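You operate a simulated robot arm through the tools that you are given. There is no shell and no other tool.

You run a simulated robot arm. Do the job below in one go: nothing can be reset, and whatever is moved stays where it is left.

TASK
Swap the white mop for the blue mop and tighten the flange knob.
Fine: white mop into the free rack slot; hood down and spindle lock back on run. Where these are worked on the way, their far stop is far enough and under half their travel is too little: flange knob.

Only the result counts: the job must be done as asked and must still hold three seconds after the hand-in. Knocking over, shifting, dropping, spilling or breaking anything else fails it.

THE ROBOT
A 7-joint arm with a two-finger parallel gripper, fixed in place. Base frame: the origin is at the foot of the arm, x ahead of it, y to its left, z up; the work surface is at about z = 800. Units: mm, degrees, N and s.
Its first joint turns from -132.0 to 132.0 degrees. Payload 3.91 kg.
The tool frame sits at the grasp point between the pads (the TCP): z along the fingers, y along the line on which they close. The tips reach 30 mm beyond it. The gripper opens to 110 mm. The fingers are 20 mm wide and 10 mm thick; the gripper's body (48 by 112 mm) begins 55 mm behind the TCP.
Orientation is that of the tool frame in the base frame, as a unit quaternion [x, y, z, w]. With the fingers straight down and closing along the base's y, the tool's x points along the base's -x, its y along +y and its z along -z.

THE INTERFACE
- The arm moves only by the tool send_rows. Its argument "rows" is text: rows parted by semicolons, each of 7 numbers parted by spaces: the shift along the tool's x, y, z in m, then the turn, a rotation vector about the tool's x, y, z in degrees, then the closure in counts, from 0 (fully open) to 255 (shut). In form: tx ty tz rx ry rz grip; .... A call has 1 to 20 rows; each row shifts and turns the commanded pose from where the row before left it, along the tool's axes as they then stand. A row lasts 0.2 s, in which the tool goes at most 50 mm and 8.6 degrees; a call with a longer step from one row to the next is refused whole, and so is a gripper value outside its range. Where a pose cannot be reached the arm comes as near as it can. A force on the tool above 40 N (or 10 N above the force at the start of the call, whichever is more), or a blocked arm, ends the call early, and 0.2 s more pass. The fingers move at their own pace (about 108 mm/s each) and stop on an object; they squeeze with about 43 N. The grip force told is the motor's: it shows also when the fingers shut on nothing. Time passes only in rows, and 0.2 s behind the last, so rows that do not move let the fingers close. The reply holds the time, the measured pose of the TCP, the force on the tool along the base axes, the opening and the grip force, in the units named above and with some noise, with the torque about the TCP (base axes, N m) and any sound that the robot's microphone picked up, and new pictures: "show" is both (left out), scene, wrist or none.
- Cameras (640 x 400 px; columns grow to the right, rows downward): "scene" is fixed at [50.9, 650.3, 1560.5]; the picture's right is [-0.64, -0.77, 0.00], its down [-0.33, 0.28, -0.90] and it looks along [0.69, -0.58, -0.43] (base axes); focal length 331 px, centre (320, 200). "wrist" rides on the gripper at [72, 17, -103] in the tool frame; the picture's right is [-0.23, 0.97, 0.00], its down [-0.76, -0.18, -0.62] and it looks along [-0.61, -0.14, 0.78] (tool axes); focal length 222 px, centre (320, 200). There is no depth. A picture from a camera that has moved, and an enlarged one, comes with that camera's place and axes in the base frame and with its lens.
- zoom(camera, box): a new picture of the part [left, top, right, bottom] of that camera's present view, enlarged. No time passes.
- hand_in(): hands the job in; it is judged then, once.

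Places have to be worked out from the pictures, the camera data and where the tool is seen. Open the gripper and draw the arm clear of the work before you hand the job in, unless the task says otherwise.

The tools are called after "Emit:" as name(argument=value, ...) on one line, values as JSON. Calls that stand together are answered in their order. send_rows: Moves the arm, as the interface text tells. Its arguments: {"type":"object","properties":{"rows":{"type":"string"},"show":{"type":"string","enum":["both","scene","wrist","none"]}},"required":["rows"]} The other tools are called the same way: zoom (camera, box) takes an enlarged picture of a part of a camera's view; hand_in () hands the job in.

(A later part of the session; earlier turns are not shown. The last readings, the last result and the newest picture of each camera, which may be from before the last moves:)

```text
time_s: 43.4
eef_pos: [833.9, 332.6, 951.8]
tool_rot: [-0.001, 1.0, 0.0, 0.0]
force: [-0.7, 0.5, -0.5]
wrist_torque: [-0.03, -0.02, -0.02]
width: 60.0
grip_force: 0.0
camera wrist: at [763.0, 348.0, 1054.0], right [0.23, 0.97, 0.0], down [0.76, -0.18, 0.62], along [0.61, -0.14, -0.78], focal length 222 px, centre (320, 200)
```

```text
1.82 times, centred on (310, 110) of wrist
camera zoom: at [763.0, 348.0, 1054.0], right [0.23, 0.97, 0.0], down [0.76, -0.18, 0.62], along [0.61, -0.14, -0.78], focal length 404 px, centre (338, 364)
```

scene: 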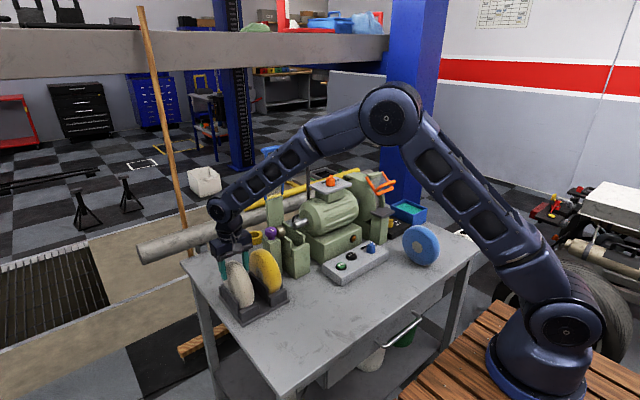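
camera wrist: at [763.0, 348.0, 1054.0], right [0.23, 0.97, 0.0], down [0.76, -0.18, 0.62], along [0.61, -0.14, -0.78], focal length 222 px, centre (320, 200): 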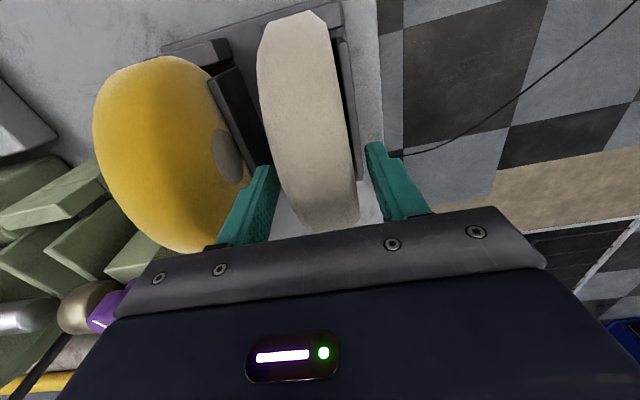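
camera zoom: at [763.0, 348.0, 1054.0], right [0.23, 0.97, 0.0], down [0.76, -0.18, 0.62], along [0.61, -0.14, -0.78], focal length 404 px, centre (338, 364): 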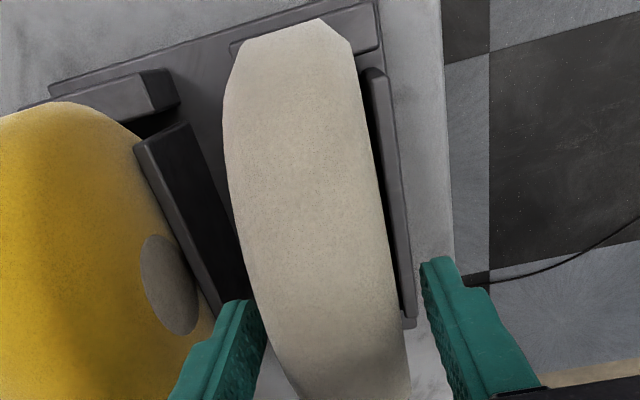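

White mop sits in the free slot like the yellow one. I'll rise straight up and then travel over to view the blue mop from above.

Emit:
send_rows(rows="0 0 -0.03 0 0 0 116; 0 0 -0.04 0 0 0 116; 0 0 -0.045 0 0 0 116; 0 0 -0.045 0 0 0 0; 0.0196 -0.0438 0 0 0 0 0; 0.0196 -0.0438 0 0 0 0 0; 0.0196 -0.0438 0 0 0 0 0; 0.0196 -0.0438 0 0 0 0 0; 0.0196 -0.0438 0 0 0 0 0; 0.0196 -0.0438 0 0 0 0 0; 0.0196 -0.0438 0 0 0 0 0; 0.0196 -0.0438 0 0 0 0 0; 0.0196 -0.0438 0 0 0 0 0; 0.0196 -0.0438 0 0 0 0 0; 0.0196 -0.0438 0 0 0 0 0; 0.0196 -0.0438 0 0 0 0 0; 0.0196 -0.0438 0 0 0 0 0; 0.0196 -0.0438 0 0 0 0 0; 0 0 0 0 0 0 0", show="both")

Emit:
zoom(camera="wrist", box=[220, 40, 420, 200])

Emit:
zoom(camera="scene", box=[200, 170, 340, 325])

```text
time_s: 47.4
eef_pos: [554.6, -281.5, 1113.8]
tool_rot: [0.0, 1.0, 0.001, 0.0]
force: [-0.4, 0.8, -0.5]
wrist_torque: [0.0, 0.01, 0.01]
width: 110.2
grip_force: 0.1
camera wrist: at [483.5, -265.0, 1215.5], right [0.23, 0.97, 0.0], down [0.76, -0.18, 0.62], along [0.61, -0.14, -0.78], focal length 222 px, centre (320, 200)
```

scene: 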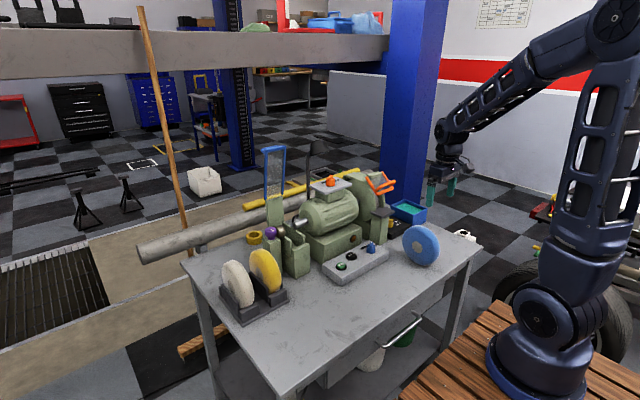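
wrist: 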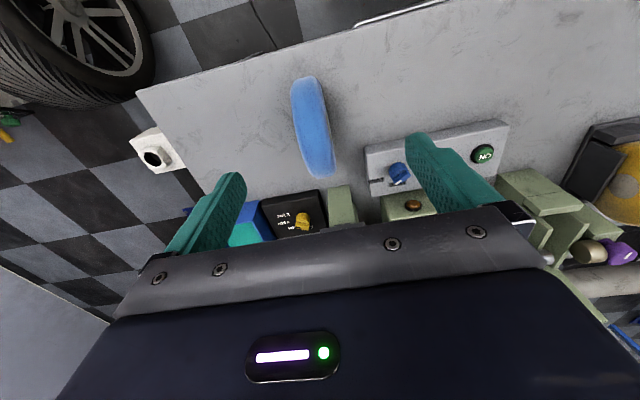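

```text
2.50 times, centred on (320, 120) of wrist
camera zoom: at [483.5, -265.0, 1215.5], right [0.23, 0.97, 0.0], down [0.76, -0.18, 0.62], along [0.61, -0.14, -0.78], focal length 555 px, centre (320, 400)
```

zoom: 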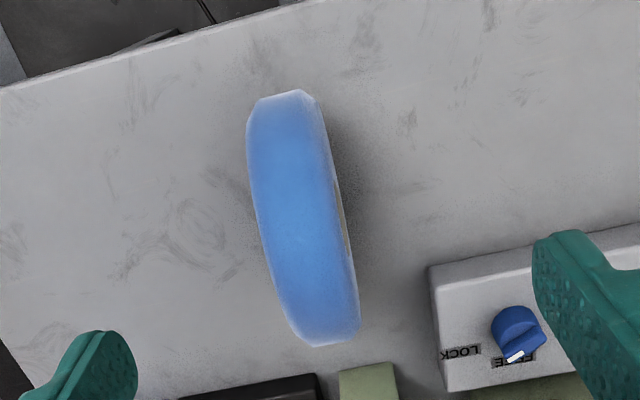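

```text
2.58 times, centred on (270, 248) of scene
camera zoom: at [50.9, 650.3, 1560.5], right [-0.64, -0.77, 0.0], down [-0.33, 0.28, -0.9], along [0.69, -0.58, -0.43], focal length 854 px, centre (449, 77)
```

zoom: 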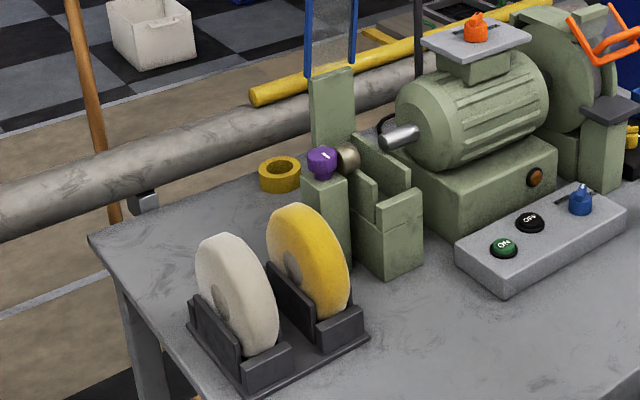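

Rack looks right. The blue mop's top view gives its plane almost along x (≈ -2.6°), centre ≈ (611, -301.6). I'll move above it with a matching 2.6° yaw and check alignment at closer range.

Emit:
send_rows(rows="-0.0188 -0.0067 0.0246 0 0 0 0; -0.0188 -0.0067 0.0246 0 0 0 0; -0.0188 -0.0067 0.0246 0 0 0 0; 0 0 0 0 0 2.6 0; 0 0 0 0 0 0 0", show="both")

Emit:
zoom(camera="wrist", box=[220, 20, 420, 220])

Emit:
zoom(camera="scene", box=[370, 160, 480, 275])

```text
time_s: 48.6
eef_pos: [615.2, -300.6, 1038.9]
tool_rot: [0.022, 1.0, 0.001, 0.0]
force: [0.1, -0.2, 0.0]
wrist_torque: [-0.01, 0.0, -0.02]
width: 110.2
grip_force: 0.0
camera wrist: at [544.8, -280.9, 1140.6], right [0.27, 0.96, 0.0], down [0.75, -0.21, 0.62], along [0.6, -0.17, -0.78], focal length 222 px, centre (320, 200)
```

scene: 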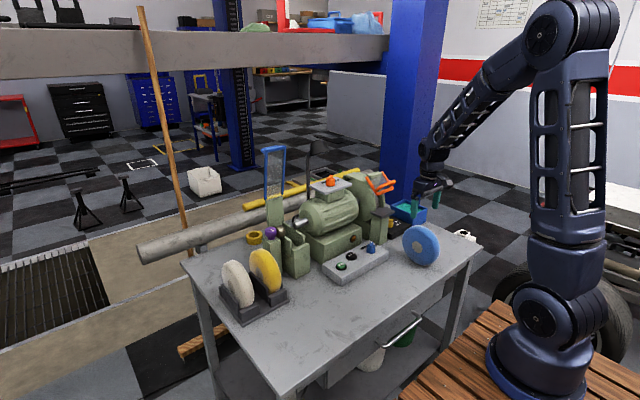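
wrist: 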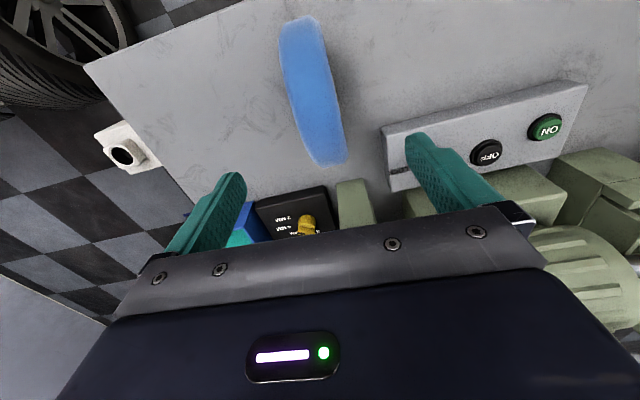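

```text
2.00 times, centred on (320, 120) of wrist
camera zoom: at [544.8, -280.9, 1140.6], right [0.27, 0.96, 0.0], down [0.75, -0.21, 0.62], along [0.6, -0.17, -0.78], focal length 444 px, centre (320, 360)
```

zoom: 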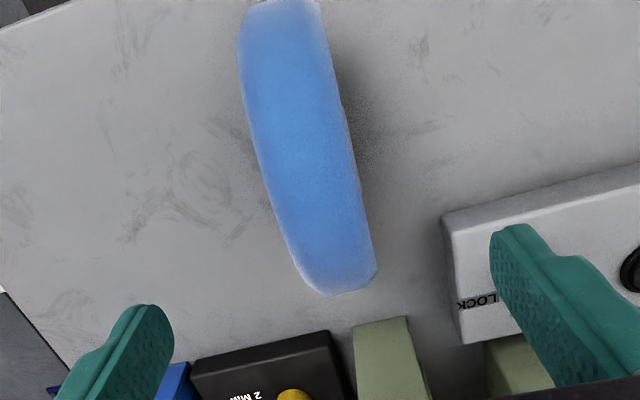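

```text
3.48 times, centred on (425, 218) of scene
camera zoom: at [50.9, 650.3, 1560.5], right [-0.64, -0.77, 0.0], down [-0.33, 0.28, -0.9], along [0.69, -0.58, -0.43], focal length 1151 px, centre (-45, 139)
```

zoom: 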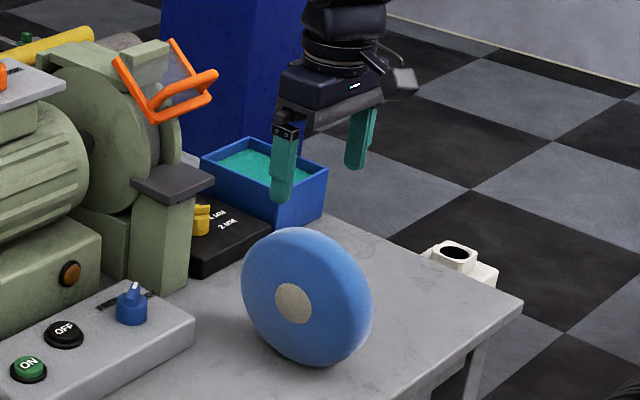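

Alignment in y looks within ~1 mm; the mop centre is ~6 mm nearer the base than the TCP. Correcting, pre-closing to 80 mm and descending so the TCP is at z≈933.

Emit:
send_rows(rows="0.0065 -0.001 0 0 0 0 70; 0 0 0.035 0 0 0 70; 0 0 0.035 0 0 0 70; 0 0 0.026 0 0 0 70; 0 0 0.01 0 0 0 70; 0 0 0 0 0 0 70; 0 0 0 0 0 0 70", show="both")

Emit:
zoom(camera="wrist", box=[200, 0, 440, 240])

Emit:
zoom(camera="scene", box=[370, 190, 470, 275])

```text
time_s: 50.2
eef_pos: [609.3, -300.4, 932.5]
tool_rot: [0.024, 1.0, 0.0, 0.0]
force: [-0.3, -0.4, -0.6]
wrist_torque: [0.02, 0.01, -0.02]
width: 79.5
grip_force: 0.1
camera wrist: at [539.1, -282.2, 1034.7], right [0.27, 0.96, 0.0], down [0.75, -0.21, 0.62], along [0.6, -0.17, -0.78], focal length 222 px, centre (320, 200)
```

scene: 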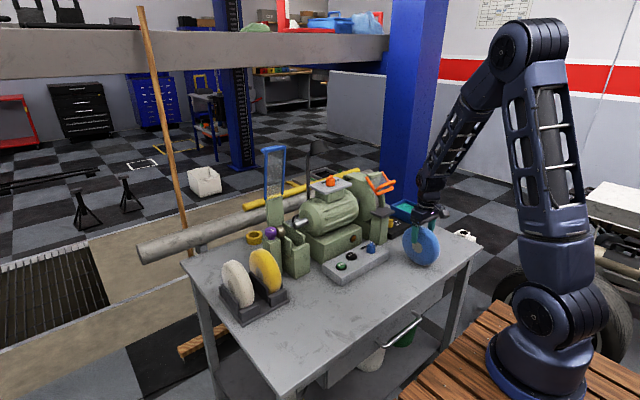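
wrist: 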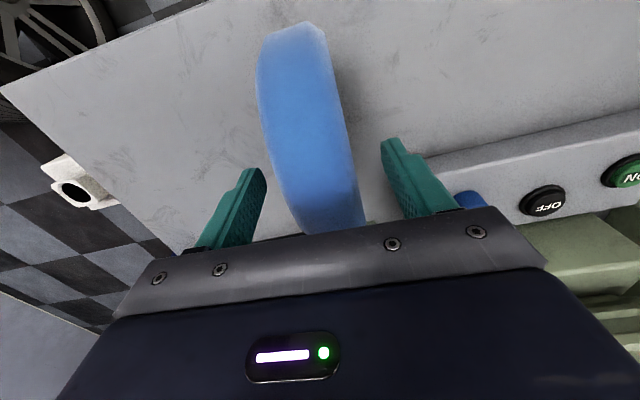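

```text
1.67 times, centred on (320, 120) of wrist
camera zoom: at [539.1, -282.2, 1034.7], right [0.27, 0.96, 0.0], down [0.75, -0.21, 0.62], along [0.6, -0.17, -0.78], focal length 370 px, centre (320, 333)
```

zoom: 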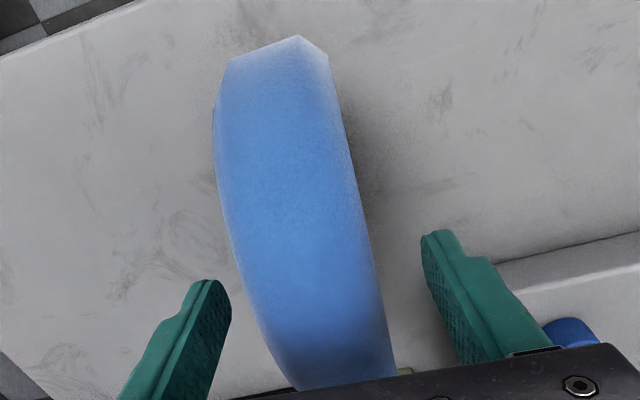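

```text
4.71 times, centred on (420, 232) of scene
camera zoom: at [50.9, 650.3, 1560.5], right [-0.64, -0.77, 0.0], down [-0.33, 0.28, -0.9], along [0.69, -0.58, -0.43], focal length 1558 px, centre (-151, 47)
```

zoom: 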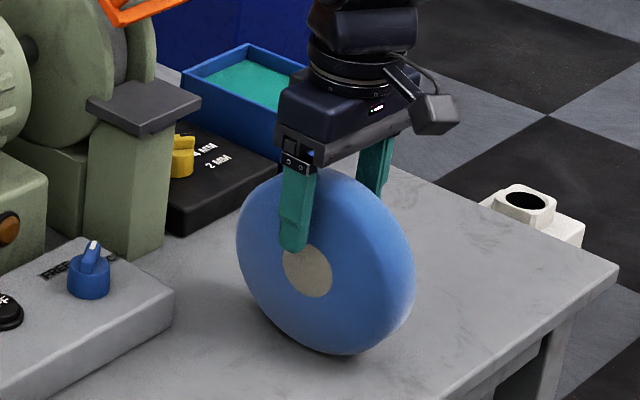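

Fingers straddle the blue mop, centred to within ~1–2 mm. Closing in steps.

Emit:
send_rows(rows="0 0 0 0 0 0 120; 0 0 0 0 0 0 145; 0 0 0 0 0 0 153; 0 0 0 0 0 0 153", show="wrist")

Emit:
zoom(camera="wrist", box=[200, 0, 440, 240])

```text
time_s: 51.2
eef_pos: [609.9, -302.2, 931.8]
tool_rot: [0.022, 1.0, 0.0, 0.0]
force: [0.0, 0.0, -0.6]
wrist_torque: [-0.02, 0.02, -0.04]
width: 44.1
grip_force: 0.1
camera wrist: at [539.1, -282.3, 1034.8], right [0.27, 0.96, 0.0], down [0.75, -0.21, 0.62], along [0.6, -0.17, -0.78], focal length 222 px, centre (320, 200)
```

wrist: 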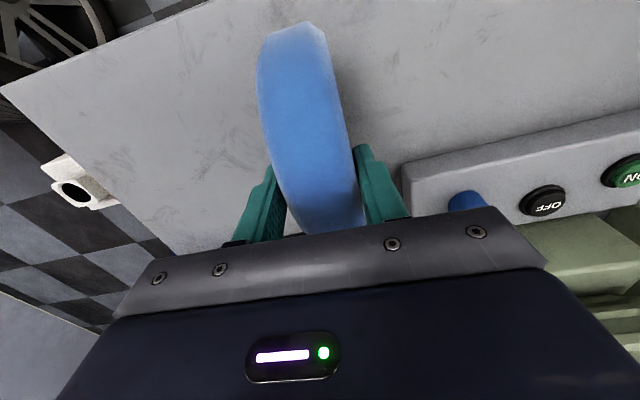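

```text
1.67 times, centred on (320, 120) of wrist
camera zoom: at [539.1, -282.3, 1034.8], right [0.27, 0.96, 0.0], down [0.75, -0.21, 0.62], along [0.6, -0.17, -0.78], focal length 370 px, centre (320, 333)
```

zoom: 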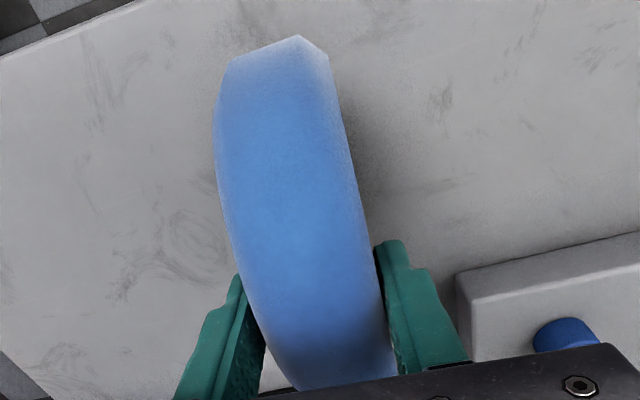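

Both fingers sit within ~2 mm of the mop faces with no contact force. Closing fully.

Emit:
send_rows(rows="0 0 0 0 0 0 160; 0 0 0 0 0 0 255; 0 0 0 0 0 0 255; 0 0 0 0 0 0 255", show="none")

```text
time_s: 52.2
eef_pos: [609.5, -301.9, 932.4]
tool_rot: [0.023, 1.0, 0.0, 0.0]
force: [0.4, 0.2, -1.1]
wrist_torque: [-0.02, -0.01, -0.01]
width: 40.1
grip_force: 42.7
```

Gripped at 40.1 mm. Lifting 213 mm, taking out the yaw, travelling along x≈680 to y≈89.5 (well in front of the motor), then tilting 30°.

Emit:
send_rows(rows="0 0 -0.02 0 0 0 255; 0 0 -0.045 0 0 0 255; 0 0 -0.05 0 0 0 255; 0 0 -0.05 0 0 0 255; 0 0 -0.048 0 0 0 255; 0 0 0 0 0 -2.6 255; -0.0078 0.0435 0 0 0 0 255; -0.0078 0.0435 0 0 0 0 255; -0.0078 0.0435 0 0 0 0 255; -0.0078 0.0435 0 0 0 0 255; -0.0078 0.0435 0 0 0 0 255; -0.0078 0.0435 0 0 0 0 255; -0.0078 0.0435 0 0 0 0 255; -0.0078 0.0435 0 0 0 0 255; -0.0078 0.0435 0 0 0 0 255; 0 0 0 0 -7.5 0 255; 0 0 0 0 -7.5 0 255; 0 0 0 0 -7.5 0 255; 0 0 0 0 -7.5 0 255; 0 0 0 0 0 0 255", show="both")

```text
time_s: 56.4
eef_pos: [679.7, 89.3, 1145.9]
tool_rot: [0.0, 0.966, 0.0, 0.26]
force: [0.2, 0.0, -1.6]
wrist_torque: [0.0, 0.05, 0.05]
width: 39.6
grip_force: 43.3
camera wrist: at [565.8, 106.0, 1197.3], right [0.2, 0.97, 0.11], down [0.35, -0.18, 0.92], along [0.92, -0.14, -0.37], focal length 222 px, centre (320, 200)
```

scene: 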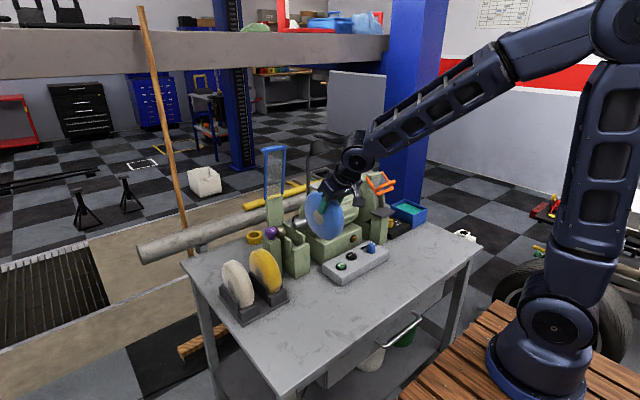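
wrist: 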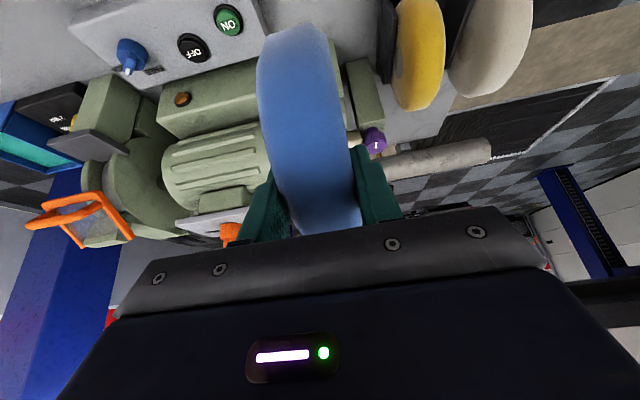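

The mop is held well. I'll take the same zoom as I had with the white mop in hand to compare how each sits in the gripper (in-plane offset), and read the pose again.

Emit:
zoom(camera="wrist", box=[230, 0, 390, 100])

Emit:
zoom(camera="scene", box=[260, 170, 380, 270])

Emit:
send_rows(rows="0 -0.0012 0 0 0 0 255; 0 0 0 0 0 0 255", show="none")

```text
4.00 times, centred on (310, 50) of wrist
camera zoom: at [565.8, 106.0, 1197.3], right [0.2, 0.97, 0.11], down [0.35, -0.18, 0.92], along [0.92, -0.14, -0.37], focal length 888 px, centre (360, 800)
```

zoom: 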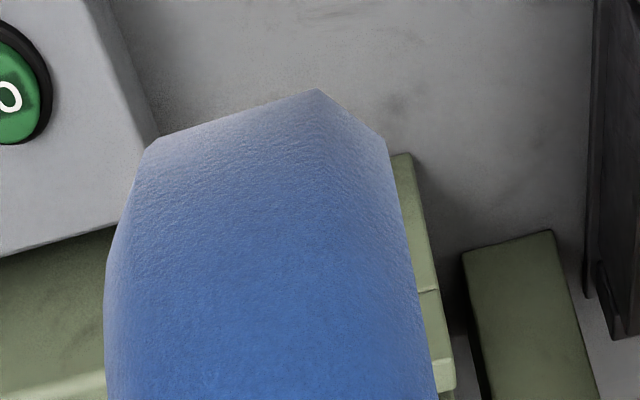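

```text
4.00 times, centred on (320, 220) of scene
camera zoom: at [50.9, 650.3, 1560.5], right [-0.64, -0.77, 0.0], down [-0.33, 0.28, -0.9], along [0.69, -0.58, -0.43], focal length 1324 px, centre (320, 120)
```

zoom: 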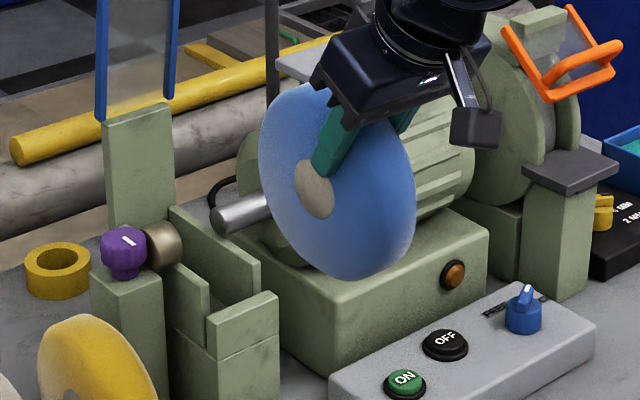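

```text
time_s: 57.0
eef_pos: [678.8, 88.8, 1144.2]
tool_rot: [-0.001, 0.966, 0.001, 0.259]
force: [-0.8, 0.0, -1.9]
wrist_torque: [0.02, 0.08, -0.01]
width: 39.8
grip_force: 42.9
```

Comparing outlines: the blue mop sits ~5 mm off in tool-x and ~7 mm closer in tool-z than the white did, so its seat TCP should be about (871, 88.9, 1012). Moving in over the cradle at the present height.

Emit:
send_rows(rows="-0.03296 0 0.01903 0 0 0 255; -0.03296 0 0.01903 0 0 0 255; -0.03296 0 0.01903 0 0 0 255; -0.03296 0 0.01903 0 0 0 255; -0.03296 0 0.01903 0 0 0 255; 0 0 0 0 0 0 255; 0 0 0 0 0 0 255", show="both")

Emit:
zoom(camera="scene", box=[240, 160, 340, 260])

Emit:
zoom(camera="wrist", box=[200, 0, 420, 130])

```text
time_s: 58.6
eef_pos: [869.4, 89.1, 1145.6]
tool_rot: [0.0, 0.966, 0.001, 0.259]
force: [-0.4, -0.7, -1.5]
wrist_torque: [0.0, 0.08, -0.01]
width: 39.2
grip_force: 42.6
camera wrist: at [755.8, 105.2, 1197.6], right [0.2, 0.97, 0.11], down [0.35, -0.18, 0.92], along [0.92, -0.14, -0.37], focal length 222 px, centre (320, 200)
```

scene: 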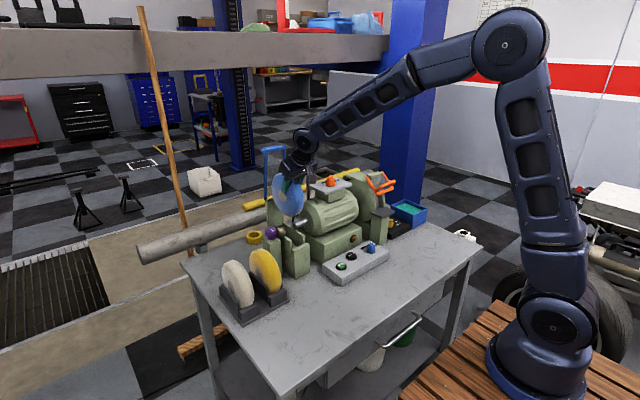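
wrist: 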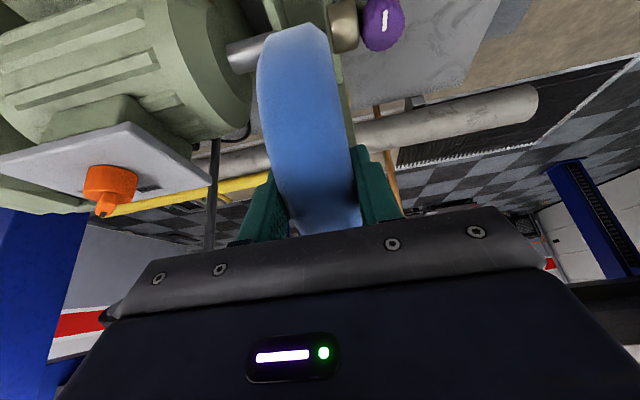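

```text
4.00 times, centred on (290, 210) of scene
camera zoom: at [50.9, 650.3, 1560.5], right [-0.64, -0.77, 0.0], down [-0.33, 0.28, -0.9], along [0.69, -0.58, -0.43], focal length 1324 px, centre (440, 160)
```

zoom: 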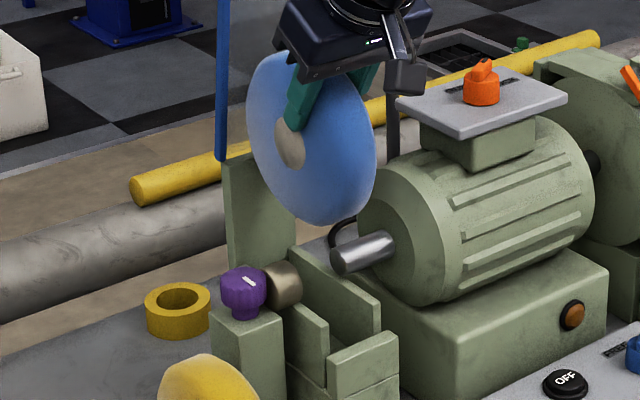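

```text
2.91 times, centred on (310, 65) of wrist
camera zoom: at [755.8, 105.2, 1197.6], right [0.2, 0.97, 0.11], down [0.35, -0.18, 0.92], along [0.92, -0.14, -0.37], focal length 646 px, centre (349, 593)
```

zoom: 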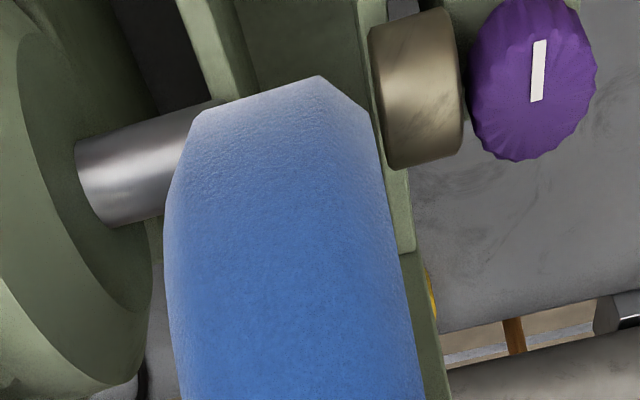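

Same pose as when the white mop left. Lowering 60 mm straight down, watching for side forces at the brass/shaft gap.

Emit:
send_rows(rows="0.01 0 0.01732 0 0 0 255; 0.01 0 0.01732 0 0 0 255; 0.005 0 0.00866 0 0 0 255; 0.005 0 0.00866 0 0 0 255; 0 0 0 0 0 0 255", show="both")

Emit:
zoom(camera="scene", box=[250, 180, 330, 260])

Emit:
zoom(camera="wrist", box=[200, 0, 420, 130])

```text
time_s: 59.8
eef_pos: [870.7, 88.7, 1086.6]
tool_rot: [0.0, 0.966, 0.0, 0.259]
force: [-0.1, -0.5, -2.9]
wrist_torque: [-0.01, 0.05, 0.02]
width: 39.6
grip_force: 43.3
camera wrist: at [756.5, 105.9, 1138.0], right [0.2, 0.97, 0.11], down [0.35, -0.18, 0.92], along [0.92, -0.14, -0.37], focal length 222 px, centre (320, 200)
```

scene: 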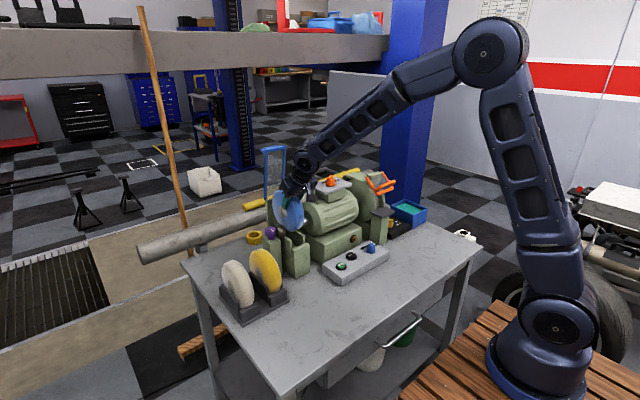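
wrist: 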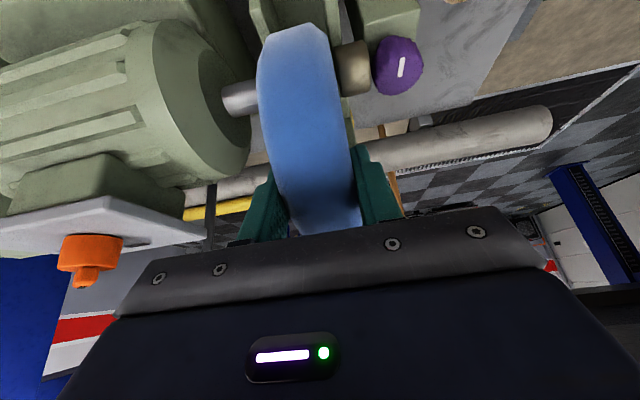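

```text
5.00 times, centred on (290, 220) of scene
camera zoom: at [50.9, 650.3, 1560.5], right [-0.64, -0.77, 0.0], down [-0.33, 0.28, -0.9], along [0.69, -0.58, -0.43], focal length 1655 px, centre (470, 100)
```

zoom: 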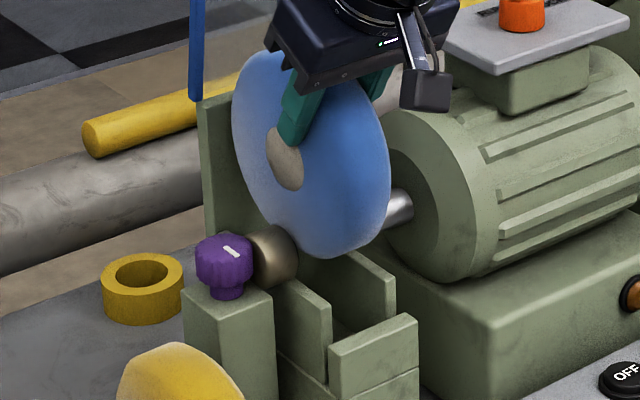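

```text
2.91 times, centred on (310, 65) of wrist
camera zoom: at [756.5, 105.9, 1138.0], right [0.2, 0.97, 0.11], down [0.35, -0.18, 0.92], along [0.92, -0.14, -0.37], focal length 646 px, centre (349, 593)
```

zoom: 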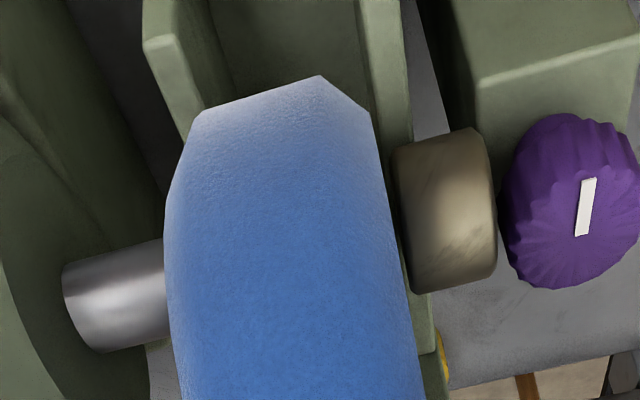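

No side force; the mop's lower edge is passing between brass and shaft. Lowering 45 mm more.

Emit:
send_rows(rows="0.005 0 0.00866 0 0 0 255; 0.005 0 0.00866 0 0 0 255; 0.005 0 0.00866 0 0 0 255; 0.005 0 0.00866 0 0 0 255; 0.0025 0 0.00433 0 0 0 255; 0 0 0 0 0 0 255", show="scene")

Emit:
zoom(camera="scene", box=[250, 180, 330, 260])

```text
time_s: 61.2
eef_pos: [870.3, 89.4, 1040.4]
tool_rot: [0.0, 0.966, 0.0, 0.259]
force: [0.2, 0.8, -2.0]
wrist_torque: [0.0, 0.06, -0.02]
width: 39.4
grip_force: 43.1
```

scene: 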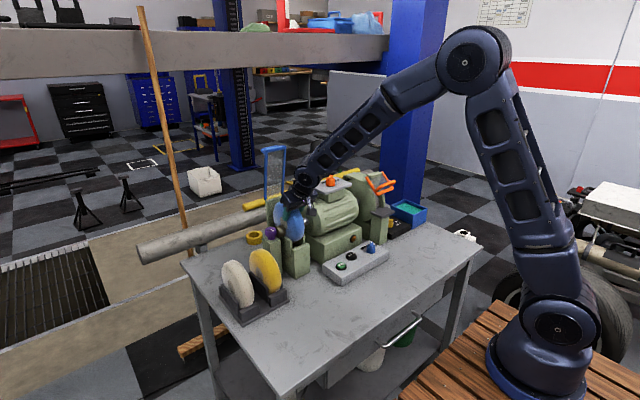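

```text
5.00 times, centred on (290, 220) of scene
camera zoom: at [50.9, 650.3, 1560.5], right [-0.64, -0.77, 0.0], down [-0.33, 0.28, -0.9], along [0.69, -0.58, -0.43], focal length 1655 px, centre (470, 100)
```

zoom: 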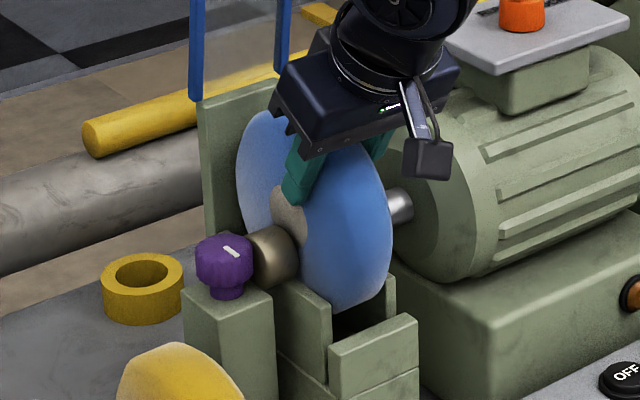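

Emit:
send_rows(rows="0.0025 0 0.00433 0 0 0 255; 0.0025 0 0.00433 0 0 0 255; 0.0025 0 0.00433 0 0 0 255; 0 0 0 0 0 0 255", show="none")

Emit:
send_rows(rows="0.0015 0 0.0026 0 0 0 255; 0.0015 0 0.0026 0 0 0 255; 0 0 0 0 0 0 255", show="none")

```text
time_s: 62.2
eef_pos: [870.3, 88.7, 1025.4]
tool_rot: [0.0, 0.966, 0.001, 0.259]
force: [-0.5, -0.3, -1.7]
wrist_torque: [-0.01, 0.03, 0.03]
width: 39.8
grip_force: 42.7
```

```text
time_s: 63.0
eef_pos: [870.0, 89.1, 1019.2]
tool_rot: [0.0, 0.966, 0.0, 0.259]
force: [0.2, 0.3, -2.6]
wrist_torque: [0.01, 0.04, 0.04]
width: 39.7
grip_force: 42.9
```

No contact yet at z=1019. Continuing in 2 mm steps.

Emit:
send_rows(rows="0.001 0 0.00173 0 0 0 255; 0.001 0 0.00173 0 0 0 255; 0 0 0 0 0 0 255", show="none")

Emit:
send_rows(rows="0.001 0 0.00173 0 0 0 255; 0 0 0 0 0 0 255", show="scene")

Emit:
zoom(camera="scene", box=[250, 180, 330, 260])

```text
time_s: 63.8
eef_pos: [869.7, 89.1, 1014.0]
tool_rot: [0.0, 0.966, 0.0, 0.259]
force: [0.1, -1.0, -1.4]
wrist_torque: [0.02, 0.06, 0.02]
width: 39.7
grip_force: 42.8
```

```text
time_s: 64.4
eef_pos: [870.1, 88.4, 1013.5]
tool_rot: [0.0, 0.966, 0.0, 0.259]
force: [0.2, 0.4, 0.2]
wrist_torque: [0.03, 0.06, -0.01]
width: 39.6
grip_force: 43.3
```

scene: 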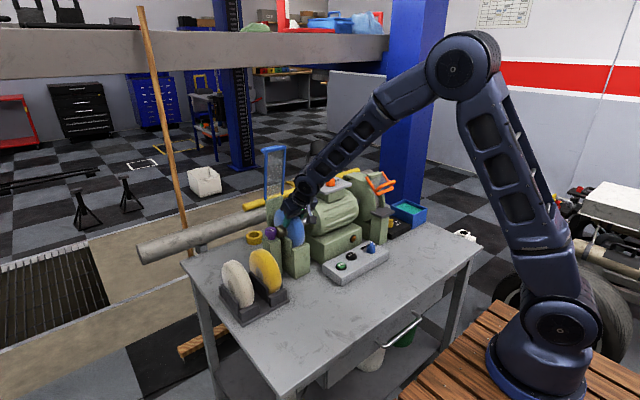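

```text
5.00 times, centred on (290, 220) of scene
camera zoom: at [50.9, 650.3, 1560.5], right [-0.64, -0.77, 0.0], down [-0.33, 0.28, -0.9], along [0.69, -0.58, -0.43], focal length 1655 px, centre (470, 100)
```

zoom: 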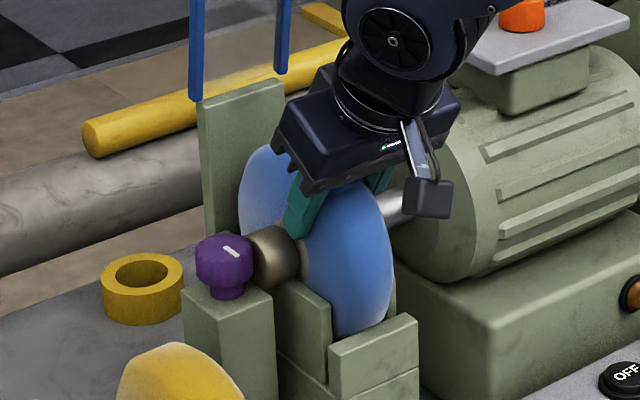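

First contact at the predicted height (~1013). Pressing 1.5 mm further to confirm the seat.

Emit:
send_rows(rows="0.0005 0 0.00087 0 0 0 255; 0.0003 0 0.0005 0 0 0 255; 0 0 0 0 0 0 255", show="none")

```text
time_s: 65.2
eef_pos: [870.5, 88.1, 1012.5]
tool_rot: [0.001, 0.966, 0.0, 0.26]
force: [3.7, 1.6, 21.6]
wrist_torque: [0.12, -0.51, -0.36]
width: 39.7
grip_force: 42.9
```

Firm vertical contact (21.6 N, little side force): seated. Relieving 1 mm, then opening to ~60 mm.

Emit:
send_rows(rows="-0.0005 0 -0.00087 0 0 0 255; 0 0 0 0 0 0 200; 0 0 0 0 0 0 150; 0 0 0 0 0 0 116; 0 0 0 0 0 0 116", show="both")

Emit:
zoom(camera="scene", box=[250, 180, 330, 260])

Emit:
zoom(camera="wrist", box=[200, 0, 420, 220])

```text
time_s: 66.4
eef_pos: [868.9, 88.6, 1012.2]
tool_rot: [0.0, 0.966, 0.0, 0.259]
force: [-0.2, 0.5, -0.4]
wrist_torque: [0.02, -0.02, 0.01]
width: 59.9
grip_force: 0.0
camera wrist: at [756.5, 104.8, 1064.4], right [0.2, 0.97, 0.11], down [0.35, -0.18, 0.92], along [0.92, -0.14, -0.37], focal length 222 px, centre (320, 200)
```

scene: 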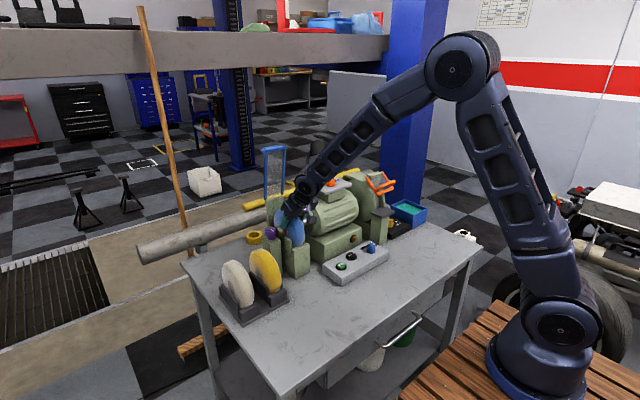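
wrist: 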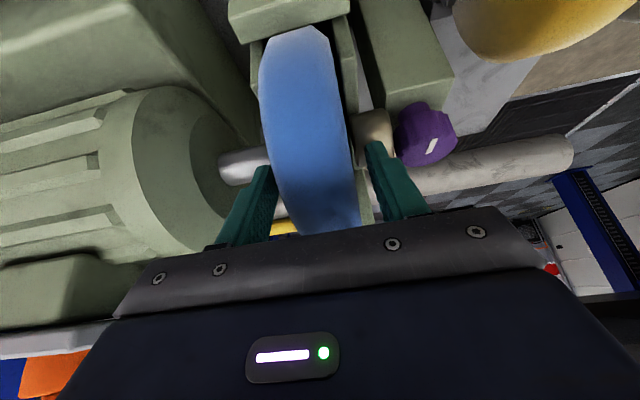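

```text
5.00 times, centred on (290, 220) of scene
camera zoom: at [50.9, 650.3, 1560.5], right [-0.64, -0.77, 0.0], down [-0.33, 0.28, -0.9], along [0.69, -0.58, -0.43], focal length 1655 px, centre (470, 100)
```

zoom: 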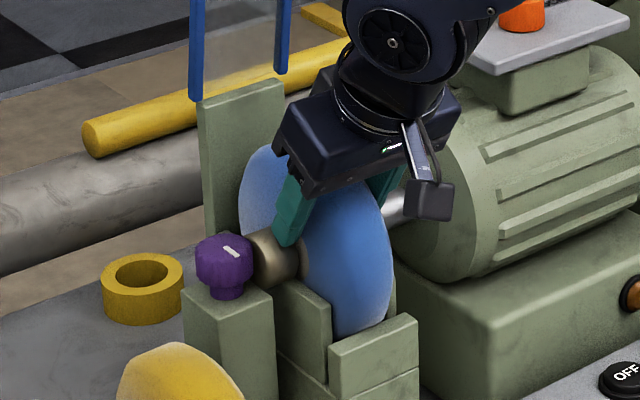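

```text
1.82 times, centred on (310, 110) of wrist
camera zoom: at [756.5, 104.8, 1064.4], right [0.2, 0.97, 0.11], down [0.35, -0.18, 0.92], along [0.92, -0.14, -0.37], focal length 404 px, centre (338, 364)
```

zoom: 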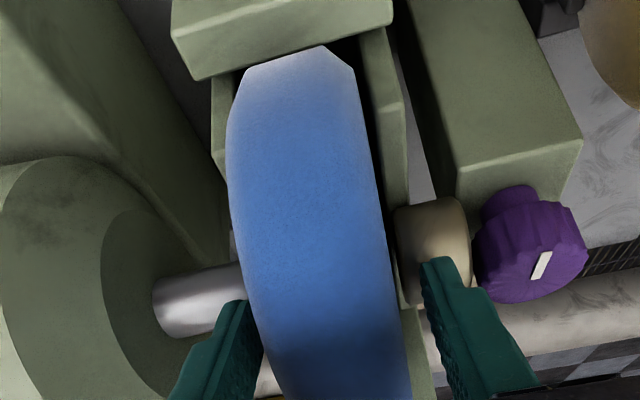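

The blue mop is seated exactly where the white one was. Withdrawing radially, then untilting, moving +y first and then over the knob, and yawing to 64° for the tightening stroke.

Emit:
send_rows(rows="0 0 -0.02 0 0 0 116; 0 0 -0.035 0 0 0 116; 0 0 -0.035 0 0 0 116; 0 0 0 0 7.5 0 116; 0 0 0 0 7.5 0 116; 0 0 0 0 7.5 0 116; 0 0 0 0 7.5 0 116; 0 0.036 -0.02 0 0 0 93; 0 0.0355 -0.022 0 0 0 93; -0.038 0 0 0 0 0 93; -0.038 0 0 0 0 0 93; 0 0 0 0 0 8 93; 0 0 0 0 0 8 93; 0 0 0 0 0 8 93; 0 0 0 0 0 8 93; 0 0 0 0 0 8 93; 0 0 0 0 0 8 93; 0 0 0 0 0 8 93; 0 0 0 0 0 8 93; 0 0 0 0 0 0 93", show="both")

Emit:
zoom(camera="scene", box=[240, 140, 330, 260])

Emit:
zoom(camera="wrist", box=[240, 60, 400, 180])

```text
time_s: 70.6
eef_pos: [900.7, 160.9, 1132.2]
tool_rot: [0.53, 0.848, -0.001, -0.001]
force: [0.1, 0.0, 0.0]
wrist_torque: [0.01, 0.02, 0.0]
width: 70.0
grip_force: 0.1
camera wrist: at [885.9, 232.4, 1235.0], right [0.98, 0.22, 0.0], down [0.17, -0.76, 0.62], along [0.14, -0.61, -0.78], focal length 222 px, centre (320, 200)
```

scene: 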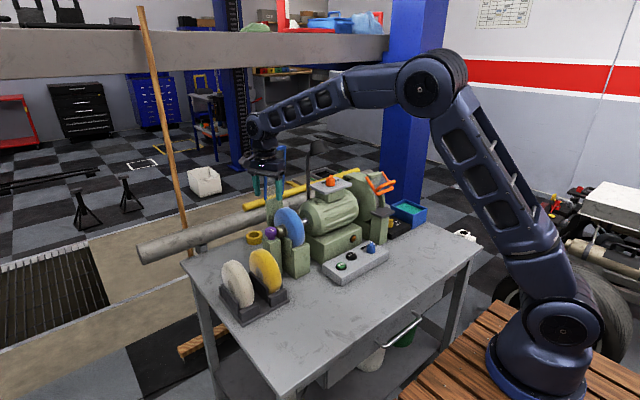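
wrist: 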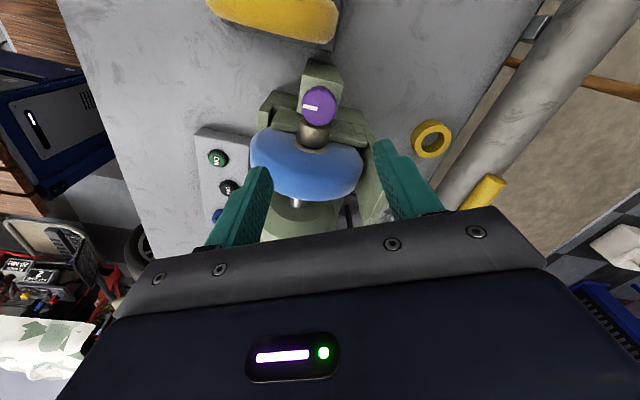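

```text
3.33 times, centred on (285, 200) of scene
camera zoom: at [50.9, 650.3, 1560.5], right [-0.64, -0.77, 0.0], down [-0.33, 0.28, -0.9], along [0.69, -0.58, -0.43], focal length 1103 px, centre (437, 200)
```

zoom: 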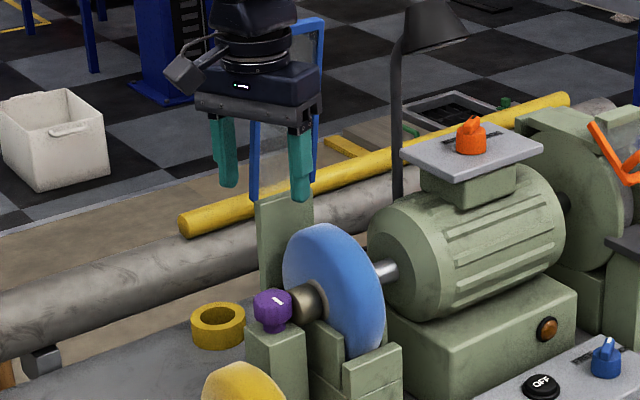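

```text
3.33 times, centred on (320, 120) of wrist
camera zoom: at [885.9, 232.4, 1235.0], right [0.98, 0.22, 0.0], down [0.17, -0.76, 0.62], along [0.14, -0.61, -0.78], focal length 740 px, centre (320, 467)
```

zoom: 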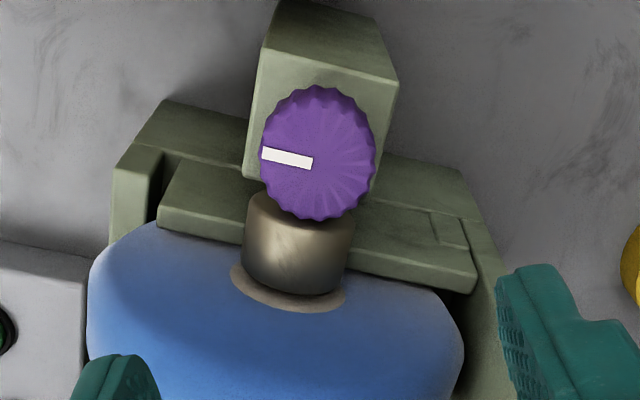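

Blue mop sits properly on the hub. Descending on the knob (fingers open 70 mm) to the earlier gripping height.

Emit:
send_rows(rows="0 0 0.042 0 0 0 93; 0 0 0.042 0 0 0 93; 0 0 0.032 0 0 0 93; 0 0 0.012 0 0 0 93; 0 0 0 0 0 0 93", show="wrist")

Emit:
zoom(camera="wrist", box=[230, 80, 430, 220])

```text
time_s: 71.8
eef_pos: [899.8, 160.1, 1004.1]
tool_rot: [0.53, 0.848, 0.0, 0.0]
force: [0.4, 0.7, -0.7]
wrist_torque: [0.0, 0.0, 0.02]
width: 70.0
grip_force: 0.2
camera wrist: at [885.1, 231.9, 1106.4], right [0.97, 0.22, 0.0], down [0.17, -0.76, 0.62], along [0.14, -0.61, -0.78], focal length 222 px, centre (320, 200)
```

wrist: 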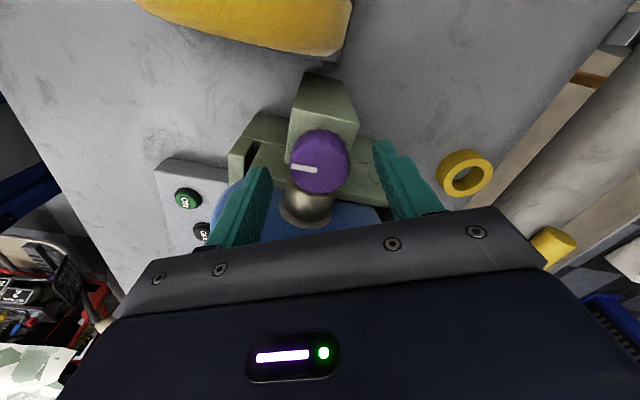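

```text
2.86 times, centred on (330, 150) of wrist
camera zoom: at [885.1, 231.9, 1106.4], right [0.97, 0.22, 0.0], down [0.17, -0.76, 0.62], along [0.14, -0.61, -0.78], focal length 635 px, centre (291, 343)
```

zoom: 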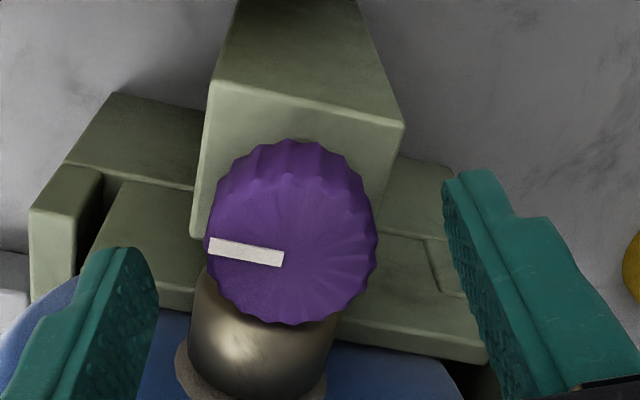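

Knob centred between the open fingers. Gripping and starting to tighten: clockwise from above (+ about tool z), 24° first.

Emit:
send_rows(rows="0 0 0 0 0 0 150; 0 0 0 0 0 0 255; 0 0 0 0 0 0 255; 0 0 0 0 0 6 255; 0 0 0 0 0 6 255; 0 0 0 0 0 6 255; 0 0 0 0 0 6 255", show="wrist")

```text
time_s: 73.4
eef_pos: [899.3, 159.6, 1004.0]
tool_rot: [0.696, 0.718, 0.0, -0.001]
force: [-9.4, -2.0, -2.5]
wrist_torque: [0.41, 0.17, 0.02]
width: 37.6
grip_force: 45.3
camera wrist: at [915.8, 232.3, 1106.5], right [0.98, -0.19, 0.0], down [-0.15, -0.77, 0.62], along [-0.12, -0.61, -0.78], focal length 222 px, centre (320, 200)
```

wrist: 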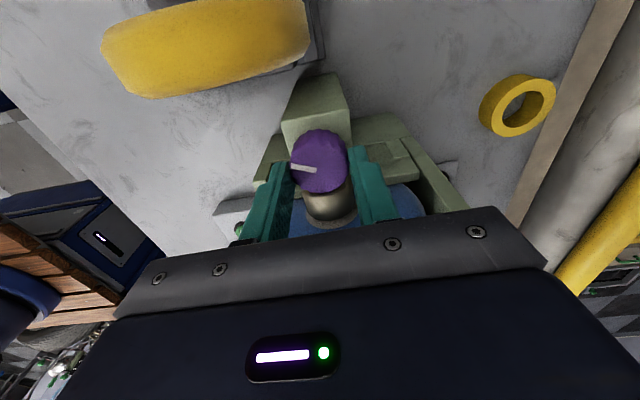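

The knob follows clockwise with low force. Continuing another 27°.

Emit:
send_rows(rows="0 0 0 0 0 6 255; 0 0 0 0 0 6 255; 0 0 0 0 0 6 255; 0 0 0 0 0 6 255; 0 0 0 0 0 3 255", show="none")

Emit:
send_rows(rows="0 0 0 0 0 0 140; 0 0 0 0 0 0 140; 0 0 0 0 0 -8 140; 0 0 0 0 0 -8 140; 0 0 0 0 0 -8 140; 0 0 0 0 0 -8 140; 0 0 0 0 0 -8 140; 0 0 0 0 0 -8 140; 0 0 0 0 0 0 140", show="wrist")

Emit:
zoom(camera="wrist", box=[230, 80, 430, 220])

```text
time_s: 74.6
eef_pos: [898.8, 159.7, 1004.7]
tool_rot: [0.843, 0.537, -0.001, 0.0]
force: [-33.0, -8.8, -10.3]
wrist_torque: [-0.4, 0.37, 0.08]
width: 37.4
grip_force: 45.0
```

```text
time_s: 76.6
eef_pos: [901.3, 161.2, 1005.0]
tool_rot: [0.551, 0.834, -0.001, 0.0]
force: [-0.1, -0.2, -1.1]
wrist_torque: [-0.01, 0.05, -0.02]
width: 49.6
grip_force: 0.0
camera wrist: at [889.4, 232.9, 1107.3], right [0.98, 0.17, 0.0], down [0.14, -0.77, 0.62], along [0.11, -0.61, -0.78], focal length 222 px, centre (320, 200)
```

wrist: 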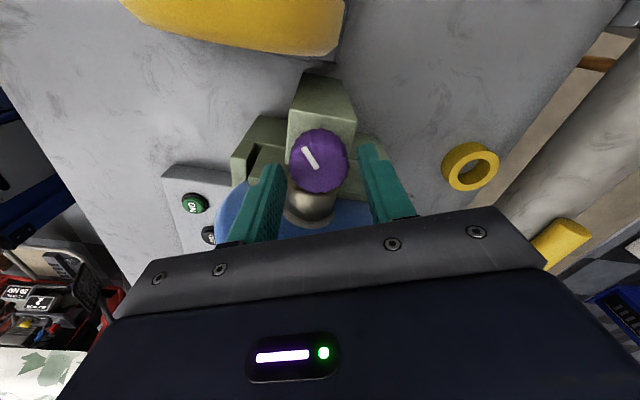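

```text
2.86 times, centred on (330, 150) of wrist
camera zoom: at [889.4, 232.9, 1107.3], right [0.98, 0.17, 0.0], down [0.14, -0.77, 0.62], along [0.11, -0.61, -0.78], focal length 635 px, centre (291, 343)
```

zoom: 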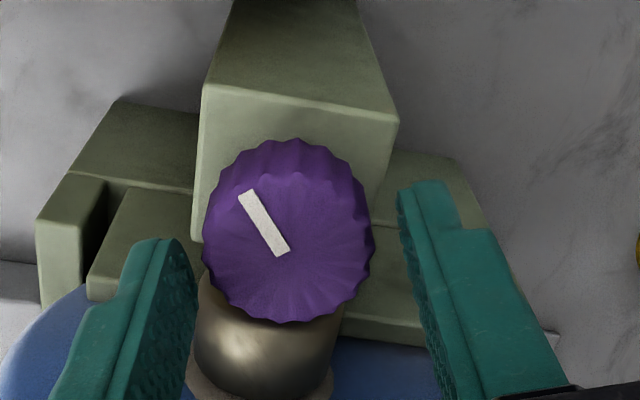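

Mark is now ~37° from its original tight position. Shifting 1.2 mm to -x (side force was -33 N), regripping and turning clockwise 30° more.

Emit:
send_rows(rows="0 -0.0012 0 0 0 0 140; 0 0 0 0 0 0 255; 0 0 0 0 0 0 255; 0 0 0 0 0 6 255; 0 0 0 0 0 6 255; 0 0 0 0 0 6 255; 0 0 0 0 0 6 255; 0 0 0 0 0 6 255", show="none")

```text
time_s: 78.4
eef_pos: [899.2, 160.3, 1005.5]
tool_rot: [0.749, 0.662, 0.001, 0.0]
force: [1.8, 1.4, 15.4]
wrist_torque: [-0.52, 0.14, 0.03]
width: 37.8
grip_force: 45.1
```

Low side force. Turning in smaller steps now to find the tight stop.

Emit:
send_rows(rows="0 0 -0.001 0 0 4 255; 0 0 0 0 0 4 255; 0 0 0 0 0 0 255", show="none")

```text
time_s: 79.2
eef_pos: [900.1, 159.3, 1004.3]
tool_rot: [0.793, 0.609, -0.001, -0.001]
force: [-11.6, 1.2, 2.3]
wrist_torque: [0.32, 0.25, -0.03]
width: 37.5
grip_force: 44.9
```

Emit:
send_rows(rows="0 0 0 0 0 4 255; 0 0 0 0 0 4 255; 0 0 0 0 0 0 255", show="wrist")

Emit:
zoom(camera="wrist", box=[230, 80, 430, 220])

```text
time_s: 80.0
eef_pos: [899.3, 159.7, 1005.5]
tool_rot: [0.834, 0.552, -0.001, -0.001]
force: [-14.7, 2.7, -5.4]
wrist_torque: [-0.14, -0.04, 0.47]
width: 37.4
grip_force: 44.6
camera wrist: at [944.7, 219.9, 1107.4], right [0.81, -0.59, 0.0], down [-0.46, -0.63, 0.62], along [-0.37, -0.5, -0.78], focal length 222 px, centre (320, 200)
```

wrist: 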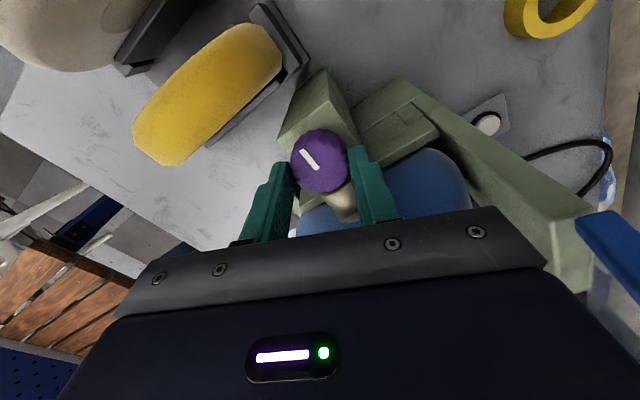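

```text
2.86 times, centred on (330, 150) of wrist
camera zoom: at [944.7, 219.9, 1107.4], right [0.81, -0.59, 0.0], down [-0.46, -0.63, 0.62], along [-0.37, -0.5, -0.78], focal length 635 px, centre (291, 343)
```

zoom: 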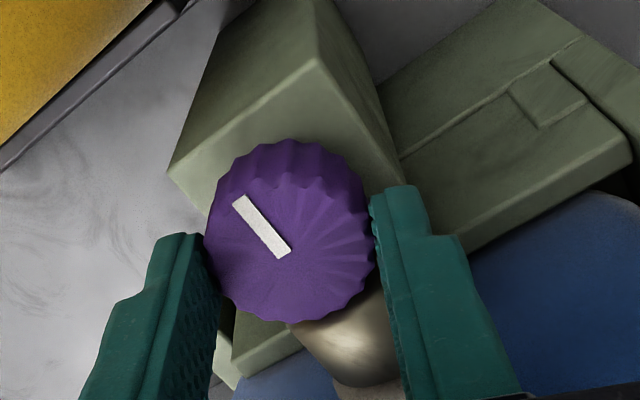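

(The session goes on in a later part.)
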